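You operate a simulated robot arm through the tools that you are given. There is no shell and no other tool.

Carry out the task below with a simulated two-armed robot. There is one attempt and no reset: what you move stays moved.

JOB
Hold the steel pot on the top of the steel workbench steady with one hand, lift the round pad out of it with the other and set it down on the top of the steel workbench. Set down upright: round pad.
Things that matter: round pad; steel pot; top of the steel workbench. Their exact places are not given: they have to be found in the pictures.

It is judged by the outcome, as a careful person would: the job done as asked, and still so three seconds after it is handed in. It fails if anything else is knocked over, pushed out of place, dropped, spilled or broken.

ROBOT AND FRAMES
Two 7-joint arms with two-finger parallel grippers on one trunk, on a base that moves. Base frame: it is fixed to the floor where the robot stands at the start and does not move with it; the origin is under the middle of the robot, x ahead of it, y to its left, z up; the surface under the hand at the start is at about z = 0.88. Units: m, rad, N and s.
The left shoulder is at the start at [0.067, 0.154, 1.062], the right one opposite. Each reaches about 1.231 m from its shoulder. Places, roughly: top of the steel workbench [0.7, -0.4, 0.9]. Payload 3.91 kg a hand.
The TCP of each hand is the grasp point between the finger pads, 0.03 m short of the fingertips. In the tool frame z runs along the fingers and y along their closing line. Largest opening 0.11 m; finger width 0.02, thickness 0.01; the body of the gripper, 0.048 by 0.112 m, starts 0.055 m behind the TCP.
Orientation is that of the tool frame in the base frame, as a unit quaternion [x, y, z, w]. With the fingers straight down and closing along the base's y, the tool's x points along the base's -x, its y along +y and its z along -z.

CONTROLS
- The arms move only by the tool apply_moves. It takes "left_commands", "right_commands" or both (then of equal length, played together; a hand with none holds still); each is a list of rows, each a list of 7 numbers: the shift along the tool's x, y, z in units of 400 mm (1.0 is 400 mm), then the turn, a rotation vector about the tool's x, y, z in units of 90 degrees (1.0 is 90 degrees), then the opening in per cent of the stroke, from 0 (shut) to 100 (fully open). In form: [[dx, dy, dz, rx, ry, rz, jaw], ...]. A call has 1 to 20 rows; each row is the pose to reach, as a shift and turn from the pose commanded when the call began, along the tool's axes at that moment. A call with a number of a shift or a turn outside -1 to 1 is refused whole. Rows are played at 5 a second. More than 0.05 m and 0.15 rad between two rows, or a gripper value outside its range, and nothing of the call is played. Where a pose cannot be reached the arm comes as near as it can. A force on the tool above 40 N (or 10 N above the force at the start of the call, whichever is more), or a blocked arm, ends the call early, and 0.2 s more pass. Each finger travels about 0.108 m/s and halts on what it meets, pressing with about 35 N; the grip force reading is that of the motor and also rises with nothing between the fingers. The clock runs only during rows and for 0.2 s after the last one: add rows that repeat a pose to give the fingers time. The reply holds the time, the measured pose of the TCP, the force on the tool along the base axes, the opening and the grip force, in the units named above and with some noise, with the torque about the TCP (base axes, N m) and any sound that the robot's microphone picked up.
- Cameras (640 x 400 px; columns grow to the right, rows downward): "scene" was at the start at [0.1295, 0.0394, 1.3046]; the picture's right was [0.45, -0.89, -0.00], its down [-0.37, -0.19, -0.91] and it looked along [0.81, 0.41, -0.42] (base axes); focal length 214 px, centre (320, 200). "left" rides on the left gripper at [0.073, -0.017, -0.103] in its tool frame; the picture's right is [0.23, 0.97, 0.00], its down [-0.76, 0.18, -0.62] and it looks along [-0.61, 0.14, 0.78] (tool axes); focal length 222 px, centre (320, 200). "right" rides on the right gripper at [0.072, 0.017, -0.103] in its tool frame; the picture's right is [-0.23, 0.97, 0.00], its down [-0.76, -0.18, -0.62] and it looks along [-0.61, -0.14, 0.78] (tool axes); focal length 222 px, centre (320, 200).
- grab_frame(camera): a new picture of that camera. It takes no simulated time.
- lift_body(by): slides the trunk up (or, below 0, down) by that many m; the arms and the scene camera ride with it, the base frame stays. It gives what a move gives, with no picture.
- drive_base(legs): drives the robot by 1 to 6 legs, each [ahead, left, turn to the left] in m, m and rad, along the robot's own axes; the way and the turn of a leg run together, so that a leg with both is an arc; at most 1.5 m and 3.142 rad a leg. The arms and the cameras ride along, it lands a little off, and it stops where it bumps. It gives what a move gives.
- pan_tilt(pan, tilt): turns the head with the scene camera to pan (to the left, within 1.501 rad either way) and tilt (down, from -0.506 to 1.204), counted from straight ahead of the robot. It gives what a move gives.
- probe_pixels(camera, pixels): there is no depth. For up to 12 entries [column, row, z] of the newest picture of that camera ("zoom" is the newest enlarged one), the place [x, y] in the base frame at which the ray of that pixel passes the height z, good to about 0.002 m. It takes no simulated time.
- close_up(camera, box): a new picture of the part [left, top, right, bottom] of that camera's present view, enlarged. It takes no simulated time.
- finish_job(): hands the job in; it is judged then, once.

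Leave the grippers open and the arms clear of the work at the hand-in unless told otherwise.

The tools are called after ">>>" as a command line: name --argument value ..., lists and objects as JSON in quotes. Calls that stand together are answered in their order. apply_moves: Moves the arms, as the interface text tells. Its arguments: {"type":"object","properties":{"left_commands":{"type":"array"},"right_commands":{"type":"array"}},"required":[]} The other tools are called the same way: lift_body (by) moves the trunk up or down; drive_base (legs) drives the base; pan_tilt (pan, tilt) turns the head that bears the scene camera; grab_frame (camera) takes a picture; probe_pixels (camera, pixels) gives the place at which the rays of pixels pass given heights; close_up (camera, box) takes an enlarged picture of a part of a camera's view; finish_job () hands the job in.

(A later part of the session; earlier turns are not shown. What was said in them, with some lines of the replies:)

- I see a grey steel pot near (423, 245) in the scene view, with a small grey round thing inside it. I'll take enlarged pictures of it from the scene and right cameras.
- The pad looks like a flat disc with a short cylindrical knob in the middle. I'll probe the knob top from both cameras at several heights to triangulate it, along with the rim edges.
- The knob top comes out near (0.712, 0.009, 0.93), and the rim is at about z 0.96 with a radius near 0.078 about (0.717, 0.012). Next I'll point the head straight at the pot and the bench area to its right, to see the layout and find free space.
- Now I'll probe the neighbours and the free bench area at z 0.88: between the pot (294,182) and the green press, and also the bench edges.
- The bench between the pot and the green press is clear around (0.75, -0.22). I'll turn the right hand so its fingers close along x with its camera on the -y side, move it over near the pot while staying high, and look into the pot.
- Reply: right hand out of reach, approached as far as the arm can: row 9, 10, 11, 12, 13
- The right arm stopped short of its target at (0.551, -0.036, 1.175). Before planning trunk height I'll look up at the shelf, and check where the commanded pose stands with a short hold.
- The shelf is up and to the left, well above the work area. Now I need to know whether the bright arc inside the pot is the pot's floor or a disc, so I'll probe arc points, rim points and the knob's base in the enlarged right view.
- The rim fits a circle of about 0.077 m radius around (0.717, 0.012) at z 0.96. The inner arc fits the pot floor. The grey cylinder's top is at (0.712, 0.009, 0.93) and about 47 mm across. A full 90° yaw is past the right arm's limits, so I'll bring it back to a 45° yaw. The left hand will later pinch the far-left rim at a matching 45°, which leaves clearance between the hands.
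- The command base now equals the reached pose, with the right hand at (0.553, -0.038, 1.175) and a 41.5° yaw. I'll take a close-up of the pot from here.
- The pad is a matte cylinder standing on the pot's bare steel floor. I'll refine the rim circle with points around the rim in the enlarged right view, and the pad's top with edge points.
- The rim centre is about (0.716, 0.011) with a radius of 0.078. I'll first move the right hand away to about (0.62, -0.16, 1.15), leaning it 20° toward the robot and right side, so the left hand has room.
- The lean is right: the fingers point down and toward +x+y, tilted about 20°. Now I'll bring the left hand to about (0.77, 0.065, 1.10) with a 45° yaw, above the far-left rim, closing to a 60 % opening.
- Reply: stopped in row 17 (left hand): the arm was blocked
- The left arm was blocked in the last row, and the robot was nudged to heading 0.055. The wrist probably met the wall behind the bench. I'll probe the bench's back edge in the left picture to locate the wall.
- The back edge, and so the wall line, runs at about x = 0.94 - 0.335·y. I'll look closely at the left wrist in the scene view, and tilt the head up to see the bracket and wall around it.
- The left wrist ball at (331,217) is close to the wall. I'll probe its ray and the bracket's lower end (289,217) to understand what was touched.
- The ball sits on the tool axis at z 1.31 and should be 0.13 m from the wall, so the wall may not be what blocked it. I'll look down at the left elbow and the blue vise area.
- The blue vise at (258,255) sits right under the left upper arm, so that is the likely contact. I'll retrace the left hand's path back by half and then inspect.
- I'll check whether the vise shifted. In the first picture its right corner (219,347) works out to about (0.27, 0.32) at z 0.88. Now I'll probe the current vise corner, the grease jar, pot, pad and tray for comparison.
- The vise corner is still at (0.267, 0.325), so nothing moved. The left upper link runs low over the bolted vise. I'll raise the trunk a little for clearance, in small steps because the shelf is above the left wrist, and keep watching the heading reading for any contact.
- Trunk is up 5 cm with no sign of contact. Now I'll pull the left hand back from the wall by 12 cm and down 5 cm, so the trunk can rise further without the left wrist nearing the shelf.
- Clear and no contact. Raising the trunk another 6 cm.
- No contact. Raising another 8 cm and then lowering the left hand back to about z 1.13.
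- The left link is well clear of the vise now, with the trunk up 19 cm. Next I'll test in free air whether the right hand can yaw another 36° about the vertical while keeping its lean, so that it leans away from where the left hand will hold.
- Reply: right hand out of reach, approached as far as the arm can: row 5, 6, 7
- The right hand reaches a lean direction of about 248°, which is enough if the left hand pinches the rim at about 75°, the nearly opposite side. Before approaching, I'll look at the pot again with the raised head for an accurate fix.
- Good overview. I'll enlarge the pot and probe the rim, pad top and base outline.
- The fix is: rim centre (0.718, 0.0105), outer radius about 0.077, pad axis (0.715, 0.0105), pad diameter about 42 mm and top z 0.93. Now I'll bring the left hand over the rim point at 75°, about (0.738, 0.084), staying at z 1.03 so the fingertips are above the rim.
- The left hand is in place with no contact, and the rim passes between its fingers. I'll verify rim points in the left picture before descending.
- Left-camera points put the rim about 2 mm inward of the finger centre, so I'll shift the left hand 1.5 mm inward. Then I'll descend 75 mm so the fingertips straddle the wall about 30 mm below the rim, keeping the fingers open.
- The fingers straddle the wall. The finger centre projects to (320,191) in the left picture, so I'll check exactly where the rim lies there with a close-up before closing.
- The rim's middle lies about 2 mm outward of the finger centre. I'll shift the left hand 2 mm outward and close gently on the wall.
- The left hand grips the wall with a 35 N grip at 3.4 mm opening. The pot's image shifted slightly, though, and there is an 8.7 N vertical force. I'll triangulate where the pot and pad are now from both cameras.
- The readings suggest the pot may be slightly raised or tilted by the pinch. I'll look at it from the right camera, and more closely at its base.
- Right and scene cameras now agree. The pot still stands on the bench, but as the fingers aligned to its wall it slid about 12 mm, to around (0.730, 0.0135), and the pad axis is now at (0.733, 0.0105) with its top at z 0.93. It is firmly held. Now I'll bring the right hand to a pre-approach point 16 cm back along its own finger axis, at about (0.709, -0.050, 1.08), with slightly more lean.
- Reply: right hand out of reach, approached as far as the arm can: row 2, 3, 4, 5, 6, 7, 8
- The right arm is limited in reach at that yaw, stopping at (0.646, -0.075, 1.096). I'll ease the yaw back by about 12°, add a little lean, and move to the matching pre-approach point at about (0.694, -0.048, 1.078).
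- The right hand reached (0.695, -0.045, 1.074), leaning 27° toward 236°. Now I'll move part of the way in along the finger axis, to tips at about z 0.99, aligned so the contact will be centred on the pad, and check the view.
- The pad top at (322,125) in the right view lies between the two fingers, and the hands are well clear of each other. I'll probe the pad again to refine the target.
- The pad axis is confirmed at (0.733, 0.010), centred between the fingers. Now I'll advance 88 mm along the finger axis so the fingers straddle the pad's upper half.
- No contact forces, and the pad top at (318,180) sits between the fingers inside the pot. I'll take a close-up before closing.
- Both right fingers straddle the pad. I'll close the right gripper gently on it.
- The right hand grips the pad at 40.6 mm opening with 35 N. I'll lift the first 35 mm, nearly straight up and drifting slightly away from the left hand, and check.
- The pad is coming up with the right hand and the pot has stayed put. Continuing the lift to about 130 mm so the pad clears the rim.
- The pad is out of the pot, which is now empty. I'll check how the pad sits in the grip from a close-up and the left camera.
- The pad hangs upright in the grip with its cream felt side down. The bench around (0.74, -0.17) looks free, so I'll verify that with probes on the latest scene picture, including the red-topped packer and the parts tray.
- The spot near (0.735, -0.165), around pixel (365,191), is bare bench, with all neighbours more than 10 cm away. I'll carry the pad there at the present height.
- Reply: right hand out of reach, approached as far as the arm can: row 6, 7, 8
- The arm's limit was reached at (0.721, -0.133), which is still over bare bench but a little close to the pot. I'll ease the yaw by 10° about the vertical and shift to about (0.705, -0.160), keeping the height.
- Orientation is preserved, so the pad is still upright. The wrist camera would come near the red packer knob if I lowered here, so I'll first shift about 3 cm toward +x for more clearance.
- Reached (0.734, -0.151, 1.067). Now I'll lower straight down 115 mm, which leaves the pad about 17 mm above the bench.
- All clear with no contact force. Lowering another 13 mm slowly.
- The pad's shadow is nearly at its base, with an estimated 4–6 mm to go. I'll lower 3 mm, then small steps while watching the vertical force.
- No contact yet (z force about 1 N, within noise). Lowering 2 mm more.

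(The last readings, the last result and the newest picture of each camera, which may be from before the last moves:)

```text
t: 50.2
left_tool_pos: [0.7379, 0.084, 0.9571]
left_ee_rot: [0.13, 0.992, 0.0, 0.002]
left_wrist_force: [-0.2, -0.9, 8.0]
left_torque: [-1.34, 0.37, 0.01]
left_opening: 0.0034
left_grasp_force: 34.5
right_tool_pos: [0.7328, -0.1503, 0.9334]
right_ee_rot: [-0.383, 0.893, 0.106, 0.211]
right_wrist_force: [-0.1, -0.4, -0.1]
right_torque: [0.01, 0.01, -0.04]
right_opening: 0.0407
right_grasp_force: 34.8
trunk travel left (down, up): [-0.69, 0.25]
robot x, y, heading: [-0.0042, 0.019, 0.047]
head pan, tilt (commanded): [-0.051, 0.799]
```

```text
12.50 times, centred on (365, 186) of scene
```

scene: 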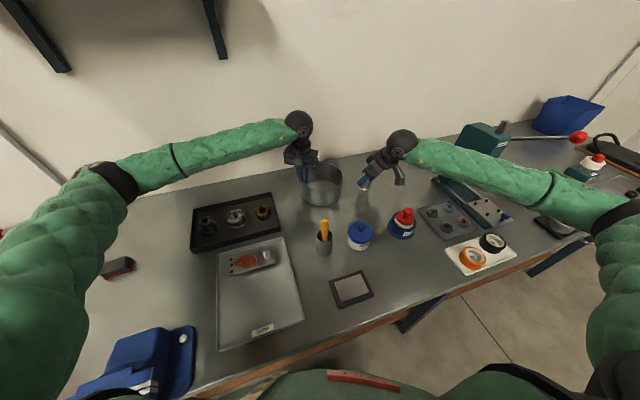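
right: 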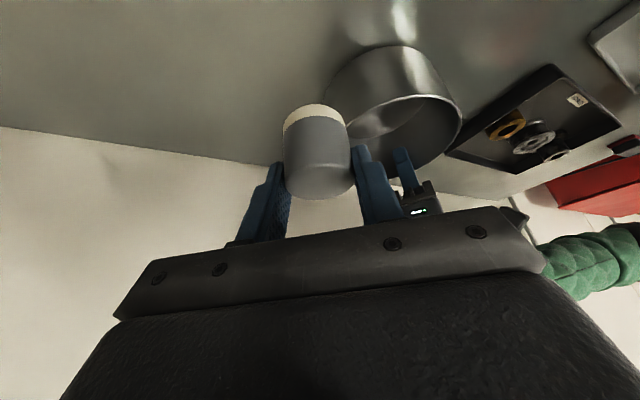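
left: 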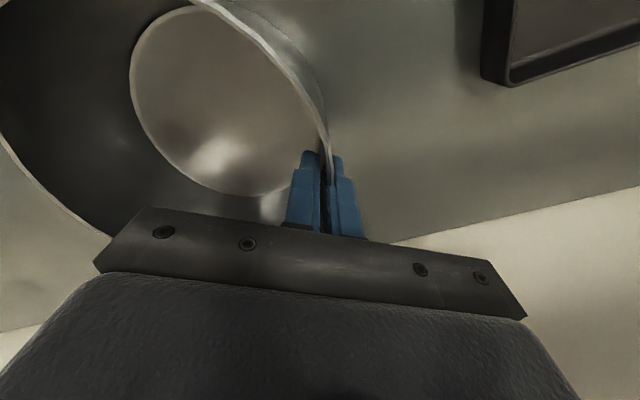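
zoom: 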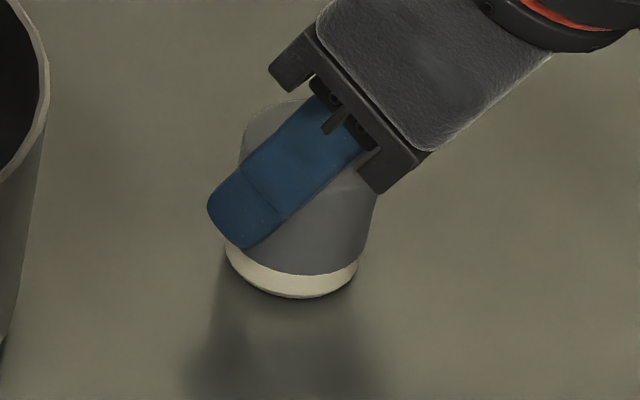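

Still no contact reading, and a thin shadow gap remains under the felt. Lowering in two 1 mm steps.

>>> apply_moves --right_commands '[[0.0011, -0.0001, 0.0022, 0, 0, 0, 25], [0.0023, -0.0001, 0.0045, 0, 0, 0, 25], [0.0023, -0.0001, 0.0045, 0, 0, 0, 25]]'

```text
t: 51.0
left_tool_pos: [0.7387, 0.0846, 0.9573]
left_ee_rot: [0.131, 0.991, 0.0, 0.003]
left_wrist_force: [-0.1, -0.9, 7.8]
left_torque: [-1.32, 0.4, 0.01]
left_opening: 0.003
left_grasp_force: 35.1
right_tool_pos: [0.7327, -0.1496, 0.9301]
right_ee_rot: [-0.381, 0.894, 0.104, 0.212]
right_wrist_force: [0.7, -0.7, 2.9]
right_torque: [-0.03, -0.05, 0.04]
right_opening: 0.0407
right_grasp_force: 35.3
trunk travel left (down, up): [-0.69, 0.25]
robot x, y, heading: [-0.0038, 0.0184, 0.046]
head pan, tilt (commanded): [-0.051, 0.799]
```

The vertical force has risen to 2.9 N, so contact is probably just beginning. One more 1 mm step to confirm.

>>> apply_moves --right_commands '[[0.0011, -0.0001, 0.0022, 0, 0, 0, 25], [0.0011, -0.0001, 0.0022, 0, 0, 0, 25]]'

>>> close_up --camera "scene" --box '[345, 170, 385, 202]'

```text
t: 51.6
left_tool_pos: [0.7381, 0.0847, 0.9572]
left_ee_rot: [0.131, 0.991, 0.0, 0.002]
left_wrist_force: [0.1, -3.1, 6.5]
left_torque: [-1.35, 0.35, 0.06]
left_opening: 0.003
left_grasp_force: 35.0
right_tool_pos: [0.7323, -0.1502, 0.9314]
right_ee_rot: [-0.382, 0.893, 0.104, 0.212]
right_wrist_force: [1.8, 1.4, 9.4]
right_torque: [-0.04, -0.23, 0.05]
right_opening: 0.0407
right_grasp_force: 35.2
trunk travel left (down, up): [-0.69, 0.25]
robot x, y, heading: [-0.0045, 0.0192, 0.046]
head pan, tilt (commanded): [-0.051, 0.799]
```

```text
12.50 times, centred on (365, 186) of scene
```

zoom: 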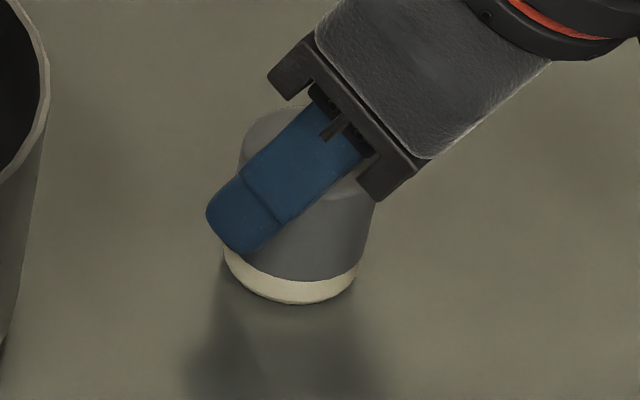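

Contact is confirmed at 9.4 N, with the pad standing on the bench. I'll relieve the preload by half a millimetre and open the right fingers gently.

>>> apply_moves --right_commands '[[-0.0006, 0, -0.0011, 0, 0, 0, 25], [-0.0006, 0, -0.0011, 0, 0, 0, 36], [-0.0006, 0, -0.0011, 0, 0, 0, 38], [-0.0006, 0, -0.0011, 0, 0, 0, 42], [-0.0006, 0, -0.0011, 0, 0, 0, 48], [-0.0006, 0, -0.0011, 0, 0, 0, 56], [-0.0006, 0, -0.0011, 0, 0, 0, 64], [-0.0006, 0, -0.0011, 0, 0, 0, 70], [-0.0006, 0, -0.0011, 0, 0, 0, 70]]'

>>> close_up --camera "scene" --box '[345, 160, 395, 205]'

>>> grab_frame --camera "right"

```text
t: 53.6
left_tool_pos: [0.7389, 0.0854, 0.957]
left_ee_rot: [0.13, 0.992, 0.001, 0.002]
left_wrist_force: [-0.3, 0.6, 8.1]
left_torque: [-1.31, 0.38, -0.02]
left_opening: 0.0032
left_grasp_force: 34.8
right_tool_pos: [0.7321, -0.1497, 0.9313]
right_ee_rot: [-0.382, 0.893, 0.105, 0.212]
right_wrist_force: [0.0, 0.5, -0.1]
right_torque: [-0.01, -0.01, 0.01]
right_opening: 0.077
right_grasp_force: 0.2
trunk travel left (down, up): [-0.69, 0.25]
robot x, y, heading: [-0.005, 0.0155, 0.051]
head pan, tilt (commanded): [-0.051, 0.799]
```

```text
8.89 times, centred on (370, 182) of scene
```

zoom: 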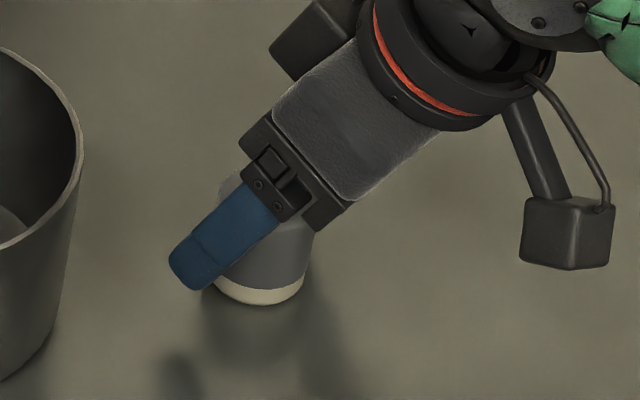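

```text
taken
```

right: 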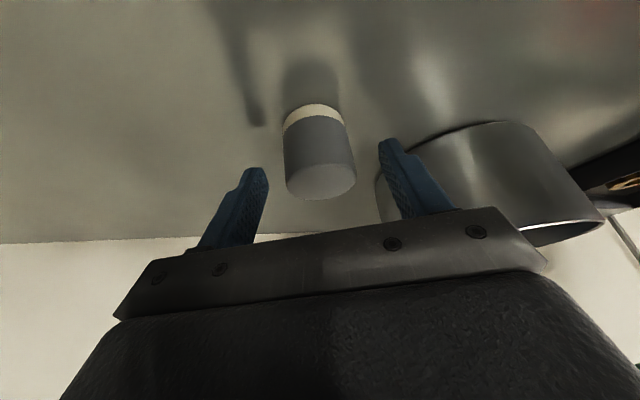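

The pad stands upright on the bench and the fingers are clear of it on both sides. I'll withdraw the right hand 14 cm straight back along its finger axis.

>>> apply_moves --right_commands '[[0, 0, -0.04, 0, 0, 0, 70], [0, 0, -0.09, 0, 0, 0, 70], [0, 0, -0.15, 0, 0, 0, 70], [0, 0, -0.21, 0, 0, 0, 70], [0, 0, -0.28, 0, 0, 0, 70], [0, 0, -0.35, 0, 0, 0, 70], [0, 0, -0.35, 0, 0, 0, 70]]'

>>> grab_frame --camera "scene"

>>> close_up --camera "scene" --box '[290, 140, 410, 225]'

```text
t: 55.2
left_tool_pos: [0.7393, 0.084, 0.9567]
left_ee_rot: [0.131, 0.991, 0.001, 0.001]
left_wrist_force: [0.0, 0.1, 8.3]
left_torque: [-1.31, 0.31, 0.01]
left_opening: 0.0031
left_grasp_force: 35.2
right_tool_pos: [0.6889, -0.1971, 1.0555]
right_ee_rot: [-0.382, 0.894, 0.105, 0.211]
right_wrist_force: [0.4, -0.1, -0.1]
right_torque: [0.01, -0.01, -0.01]
right_opening: 0.077
right_grasp_force: 0.0
trunk travel left (down, up): [-0.69, 0.25]
robot x, y, heading: [-0.0037, 0.018, 0.047]
head pan, tilt (commanded): [-0.051, 0.799]
```

```text
taken
```

scene: 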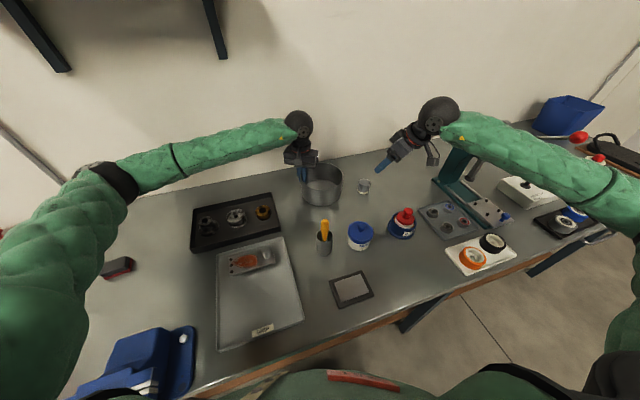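

```text
4.71 times, centred on (350, 182) of scene
```

zoom: 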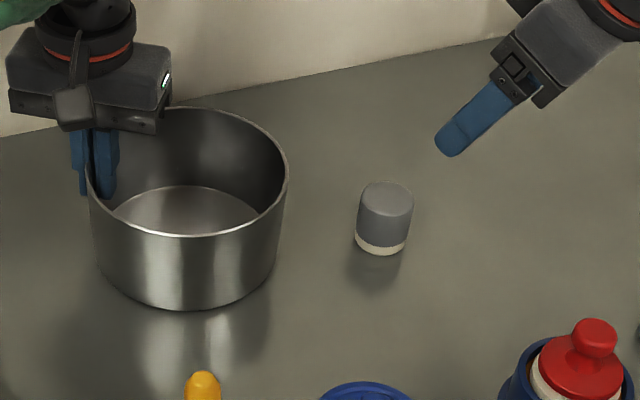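

The pad stands upright and free. Now I'll release the pot. The left hand is pressing down about 8 N, so I'll first ease it up by 1 mm to relieve that and check.

>>> apply_moves --left_commands '[[0, 0, -0.0012, 0, 0, 0, 0], [0, 0, -0.0025, 0, 0, 0, 0], [0, 0, -0.0025, 0, 0, 0, 0]]'

>>> close_up --camera "scene" --box '[290, 155, 354, 215]'

```text
t: 56.0
left_tool_pos: [0.7371, 0.0834, 0.9574]
left_ee_rot: [0.131, 0.991, 0.001, 0.003]
left_wrist_force: [0.5, 0.9, 8.5]
left_torque: [-1.33, 0.36, -0.01]
left_opening: 0.0029
left_grasp_force: 35.1
right_tool_pos: [0.6884, -0.1983, 1.0554]
right_ee_rot: [-0.382, 0.894, 0.105, 0.211]
right_wrist_force: [0.0, -0.3, 0.3]
right_torque: [-0.01, 0.01, -0.02]
right_opening: 0.0771
right_grasp_force: 0.0
trunk travel left (down, up): [-0.69, 0.25]
robot x, y, heading: [-0.0046, 0.0191, 0.048]
head pan, tilt (commanded): [-0.051, 0.799]
```

```text
6.67 times, centred on (322, 185) of scene
```

zoom: 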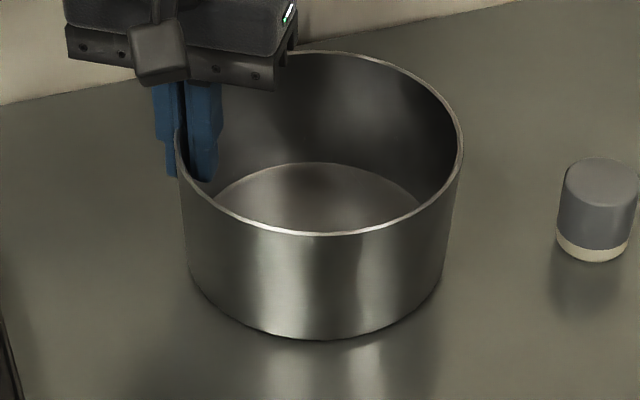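

The force is unchanged, so it is just a residual of the pinch. I'll open the left fingers gradually to 45 %, which gives clearance on both sides of the wall.

>>> apply_moves --left_commands '[[0, 0, 0, 0, 0, 0, 2], [0, 0, 0, 0, 0, 0, 3], [0, 0, 0, 0, 0, 0, 5], [0, 0, 0, 0, 0, 0, 10], [0, 0, 0, 0, 0, 0, 20], [0, 0, 0, 0, 0, 0, 35], [0, 0, 0, 0, 0, 0, 45], [0, 0, 0, 0, 0, 0, 45]]'

>>> close_up --camera "scene" --box '[290, 155, 354, 215]'

>>> grab_frame --camera "left"

```text
t: 57.8
left_tool_pos: [0.7379, 0.0846, 0.9579]
left_ee_rot: [0.13, 0.992, 0.002, 0.001]
left_wrist_force: [0.1, -1.0, 0.2]
left_torque: [0.0, -0.02, -0.04]
left_opening: 0.0496
left_grasp_force: 0.1
right_tool_pos: [0.6892, -0.1991, 1.0557]
right_ee_rot: [-0.383, 0.894, 0.104, 0.211]
right_wrist_force: [0.8, 0.1, -0.9]
right_torque: [0.01, 0.01, 0.01]
right_opening: 0.0773
right_grasp_force: 0.1
trunk travel left (down, up): [-0.69, 0.25]
robot x, y, heading: [-0.0059, 0.0176, 0.045]
head pan, tilt (commanded): [-0.051, 0.799]
```

```text
6.67 times, centred on (322, 185) of scene
```

zoom: 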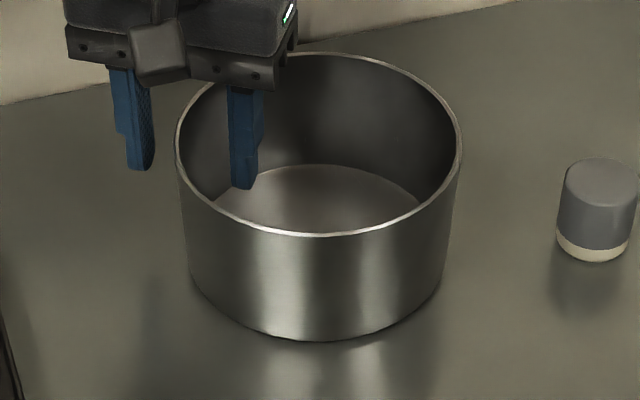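

```text
taken
```

left: 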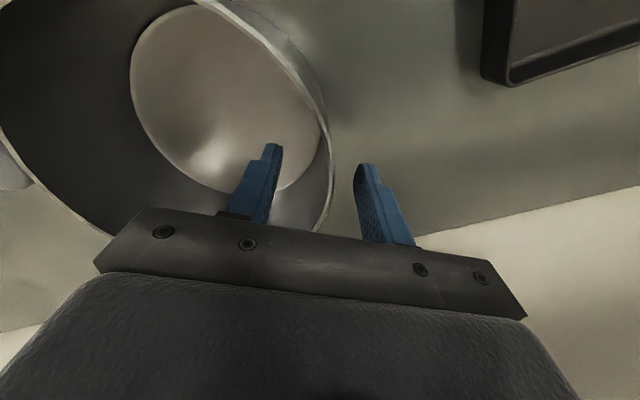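

The pot stands freely and flat on the bench. I'll raise the left hand straight up 12 cm, clear of the pot.

>>> apply_moves --left_commands '[[0, 0, -0.04, 0, 0, 0, 45], [0, 0, -0.09, 0, 0, 0, 45], [0, 0, -0.14, 0, 0, 0, 45], [0, 0, -0.2, 0, 0, 0, 45], [0, 0, -0.25, 0, 0, 0, 45], [0, 0, -0.3, 0, 0, 0, 45], [0, 0, -0.3, 0, 0, 0, 45]]'

>>> grab_frame --camera "scene"

```text
t: 59.4
left_tool_pos: [0.7417, 0.0818, 1.0775]
left_ee_rot: [0.131, 0.991, 0.001, 0.001]
left_wrist_force: [0.5, 0.4, 0.1]
left_torque: [0.02, 0.0, 0.02]
left_opening: 0.0492
left_grasp_force: 0.0
right_tool_pos: [0.6901, -0.1982, 1.0558]
right_ee_rot: [-0.382, 0.894, 0.105, 0.21]
right_wrist_force: [-0.6, 0.4, 0.1]
right_torque: [-0.02, -0.03, 0.0]
right_opening: 0.0772
right_grasp_force: 0.1
trunk travel left (down, up): [-0.69, 0.25]
robot x, y, heading: [-0.0085, 0.0231, 0.05]
head pan, tilt (commanded): [-0.051, 0.799]
```

```text
taken
```

scene: 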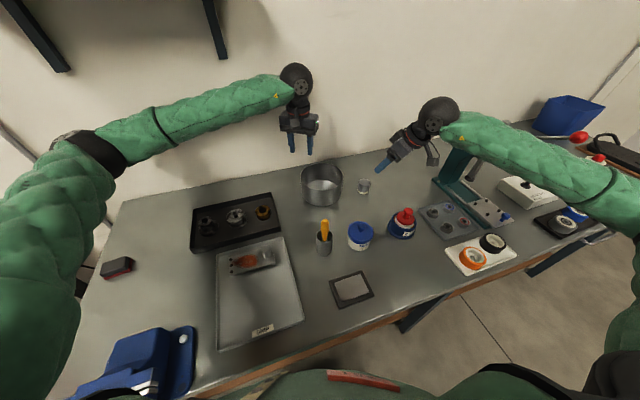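

Pot and pad are both standing. Now I'll retract both arms: the left hand back over the tray area to about (0.59, 0.28, 1.13), and the right hand straight up 12 cm, opening both grippers.

>>> apply_moves --left_commands '[[0.049, 0.038, -0.0138, 0, 0, 0, 45], [0.098, 0.076, -0.0275, 0, 0, 0, 50], [0.147, 0.114, -0.0413, 0, 0, 0, 60], [0.196, 0.152, -0.055, 0, 0, 0, 70], [0.2455, 0.19, -0.0688, 0, 0, 0, 80], [0.2946, 0.228, -0.0825, 0, 0, 0, 90], [0.3437, 0.266, -0.0963, 0, 0, 0, 100], [0.3928, 0.304, -0.11, 0, 0, 0, 100], [0.442, 0.342, -0.1238, 0, 0, 0, 100], [0.491, 0.38, -0.1375, 0, 0, 0, 100], [0.491, 0.38, -0.1375, 0, 0, 0, 100]]' --right_commands '[[-0.0137, 0.0008, -0.0268, 0, 0, 0, 70], [-0.0274, 0.0016, -0.0535, 0, 0, 0, 75], [-0.0411, 0.0024, -0.0803, 0, 0, 0, 80], [-0.0548, 0.0032, -0.107, 0, 0, 0, 85], [-0.0685, 0.004, -0.1338, 0, 0, 0, 90], [-0.0822, 0.0048, -0.1605, 0, 0, 0, 95], [-0.0959, 0.0056, -0.1873, 0, 0, 0, 100], [-0.1096, 0.0064, -0.214, 0, 0, 0, 100], [-0.1233, 0.0072, -0.2408, 0, 0, 0, 100], [-0.137, 0.008, -0.2675, 0, 0, 0, 100], [-0.137, 0.008, -0.2675, 0, 0, 0, 100]]'

>>> grab_frame --camera "scene"

>>> close_up --camera "scene" --box '[290, 140, 410, 225]'

```text
t: 61.8
left_tool_pos: [0.5906, 0.2816, 1.1306]
left_ee_rot: [0.131, 0.991, 0.001, 0.001]
left_wrist_force: [0.1, -0.6, 0.0]
left_torque: [-0.01, 0.04, -0.01]
left_opening: 0.1098
left_grasp_force: 0.0
right_tool_pos: [0.6897, -0.1991, 1.1741]
right_ee_rot: [-0.382, 0.894, 0.105, 0.21]
right_wrist_force: [0.6, -1.1, -0.1]
right_torque: [0.0, 0.0, 0.04]
right_opening: 0.1102
right_grasp_force: 0.1
trunk travel left (down, up): [-0.69, 0.25]
robot x, y, heading: [-0.0051, 0.0182, 0.048]
head pan, tilt (commanded): [-0.051, 0.799]
```

```text
taken
```

scene: 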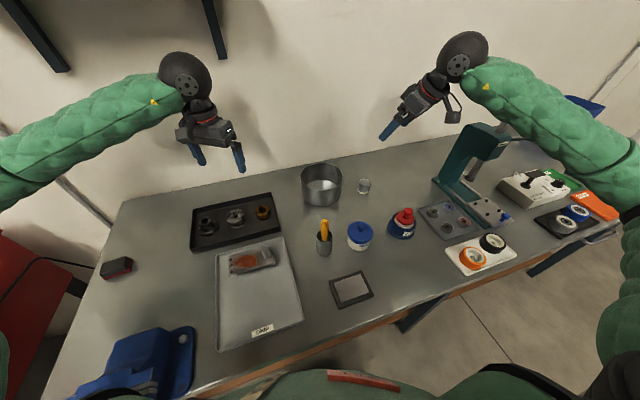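

```text
4.71 times, centred on (350, 182) of scene
```

zoom: 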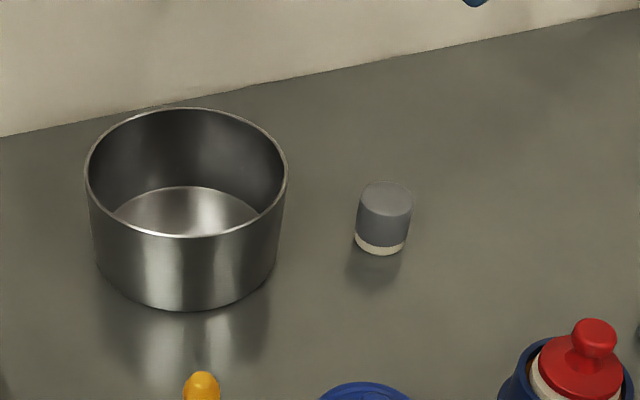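

The pad stands upright on the bench beside the pot, with its felt side down as it was in the pot. The pot is empty and upright, about 12 mm from where it started because it slid as the left hand gripped it. The other items in the scene picture appear undisturbed, and both arms are clear with grippers open. Handing in the job.

>>> finish_job

```text
The job is handed in.
```

I lifted the round pad out of the steel pot with the right hand while the left hand held the pot by its rim. The pad now stands upright on the workbench, about 6 cm to the right of the pot. I handed the job in; no verdict came back.

- **Pot position:** it slid about 12 mm (away from the robot) when the left fingers closed on its wall. After that it stayed put during the lift, and it is standing flat and empty.
- **Early contact:** on its first move toward the pot, the left arm was blocked, most likely against the bolted blue vise. That turned the robot base slightly (about 0.05 rad and 2 cm). The vise did not move, and I raised the trunk 19 cm before trying again.
- **Everything else:** in the last pictures nothing else looked knocked over or out of place. Both arms are clear of the work with the grippers open.
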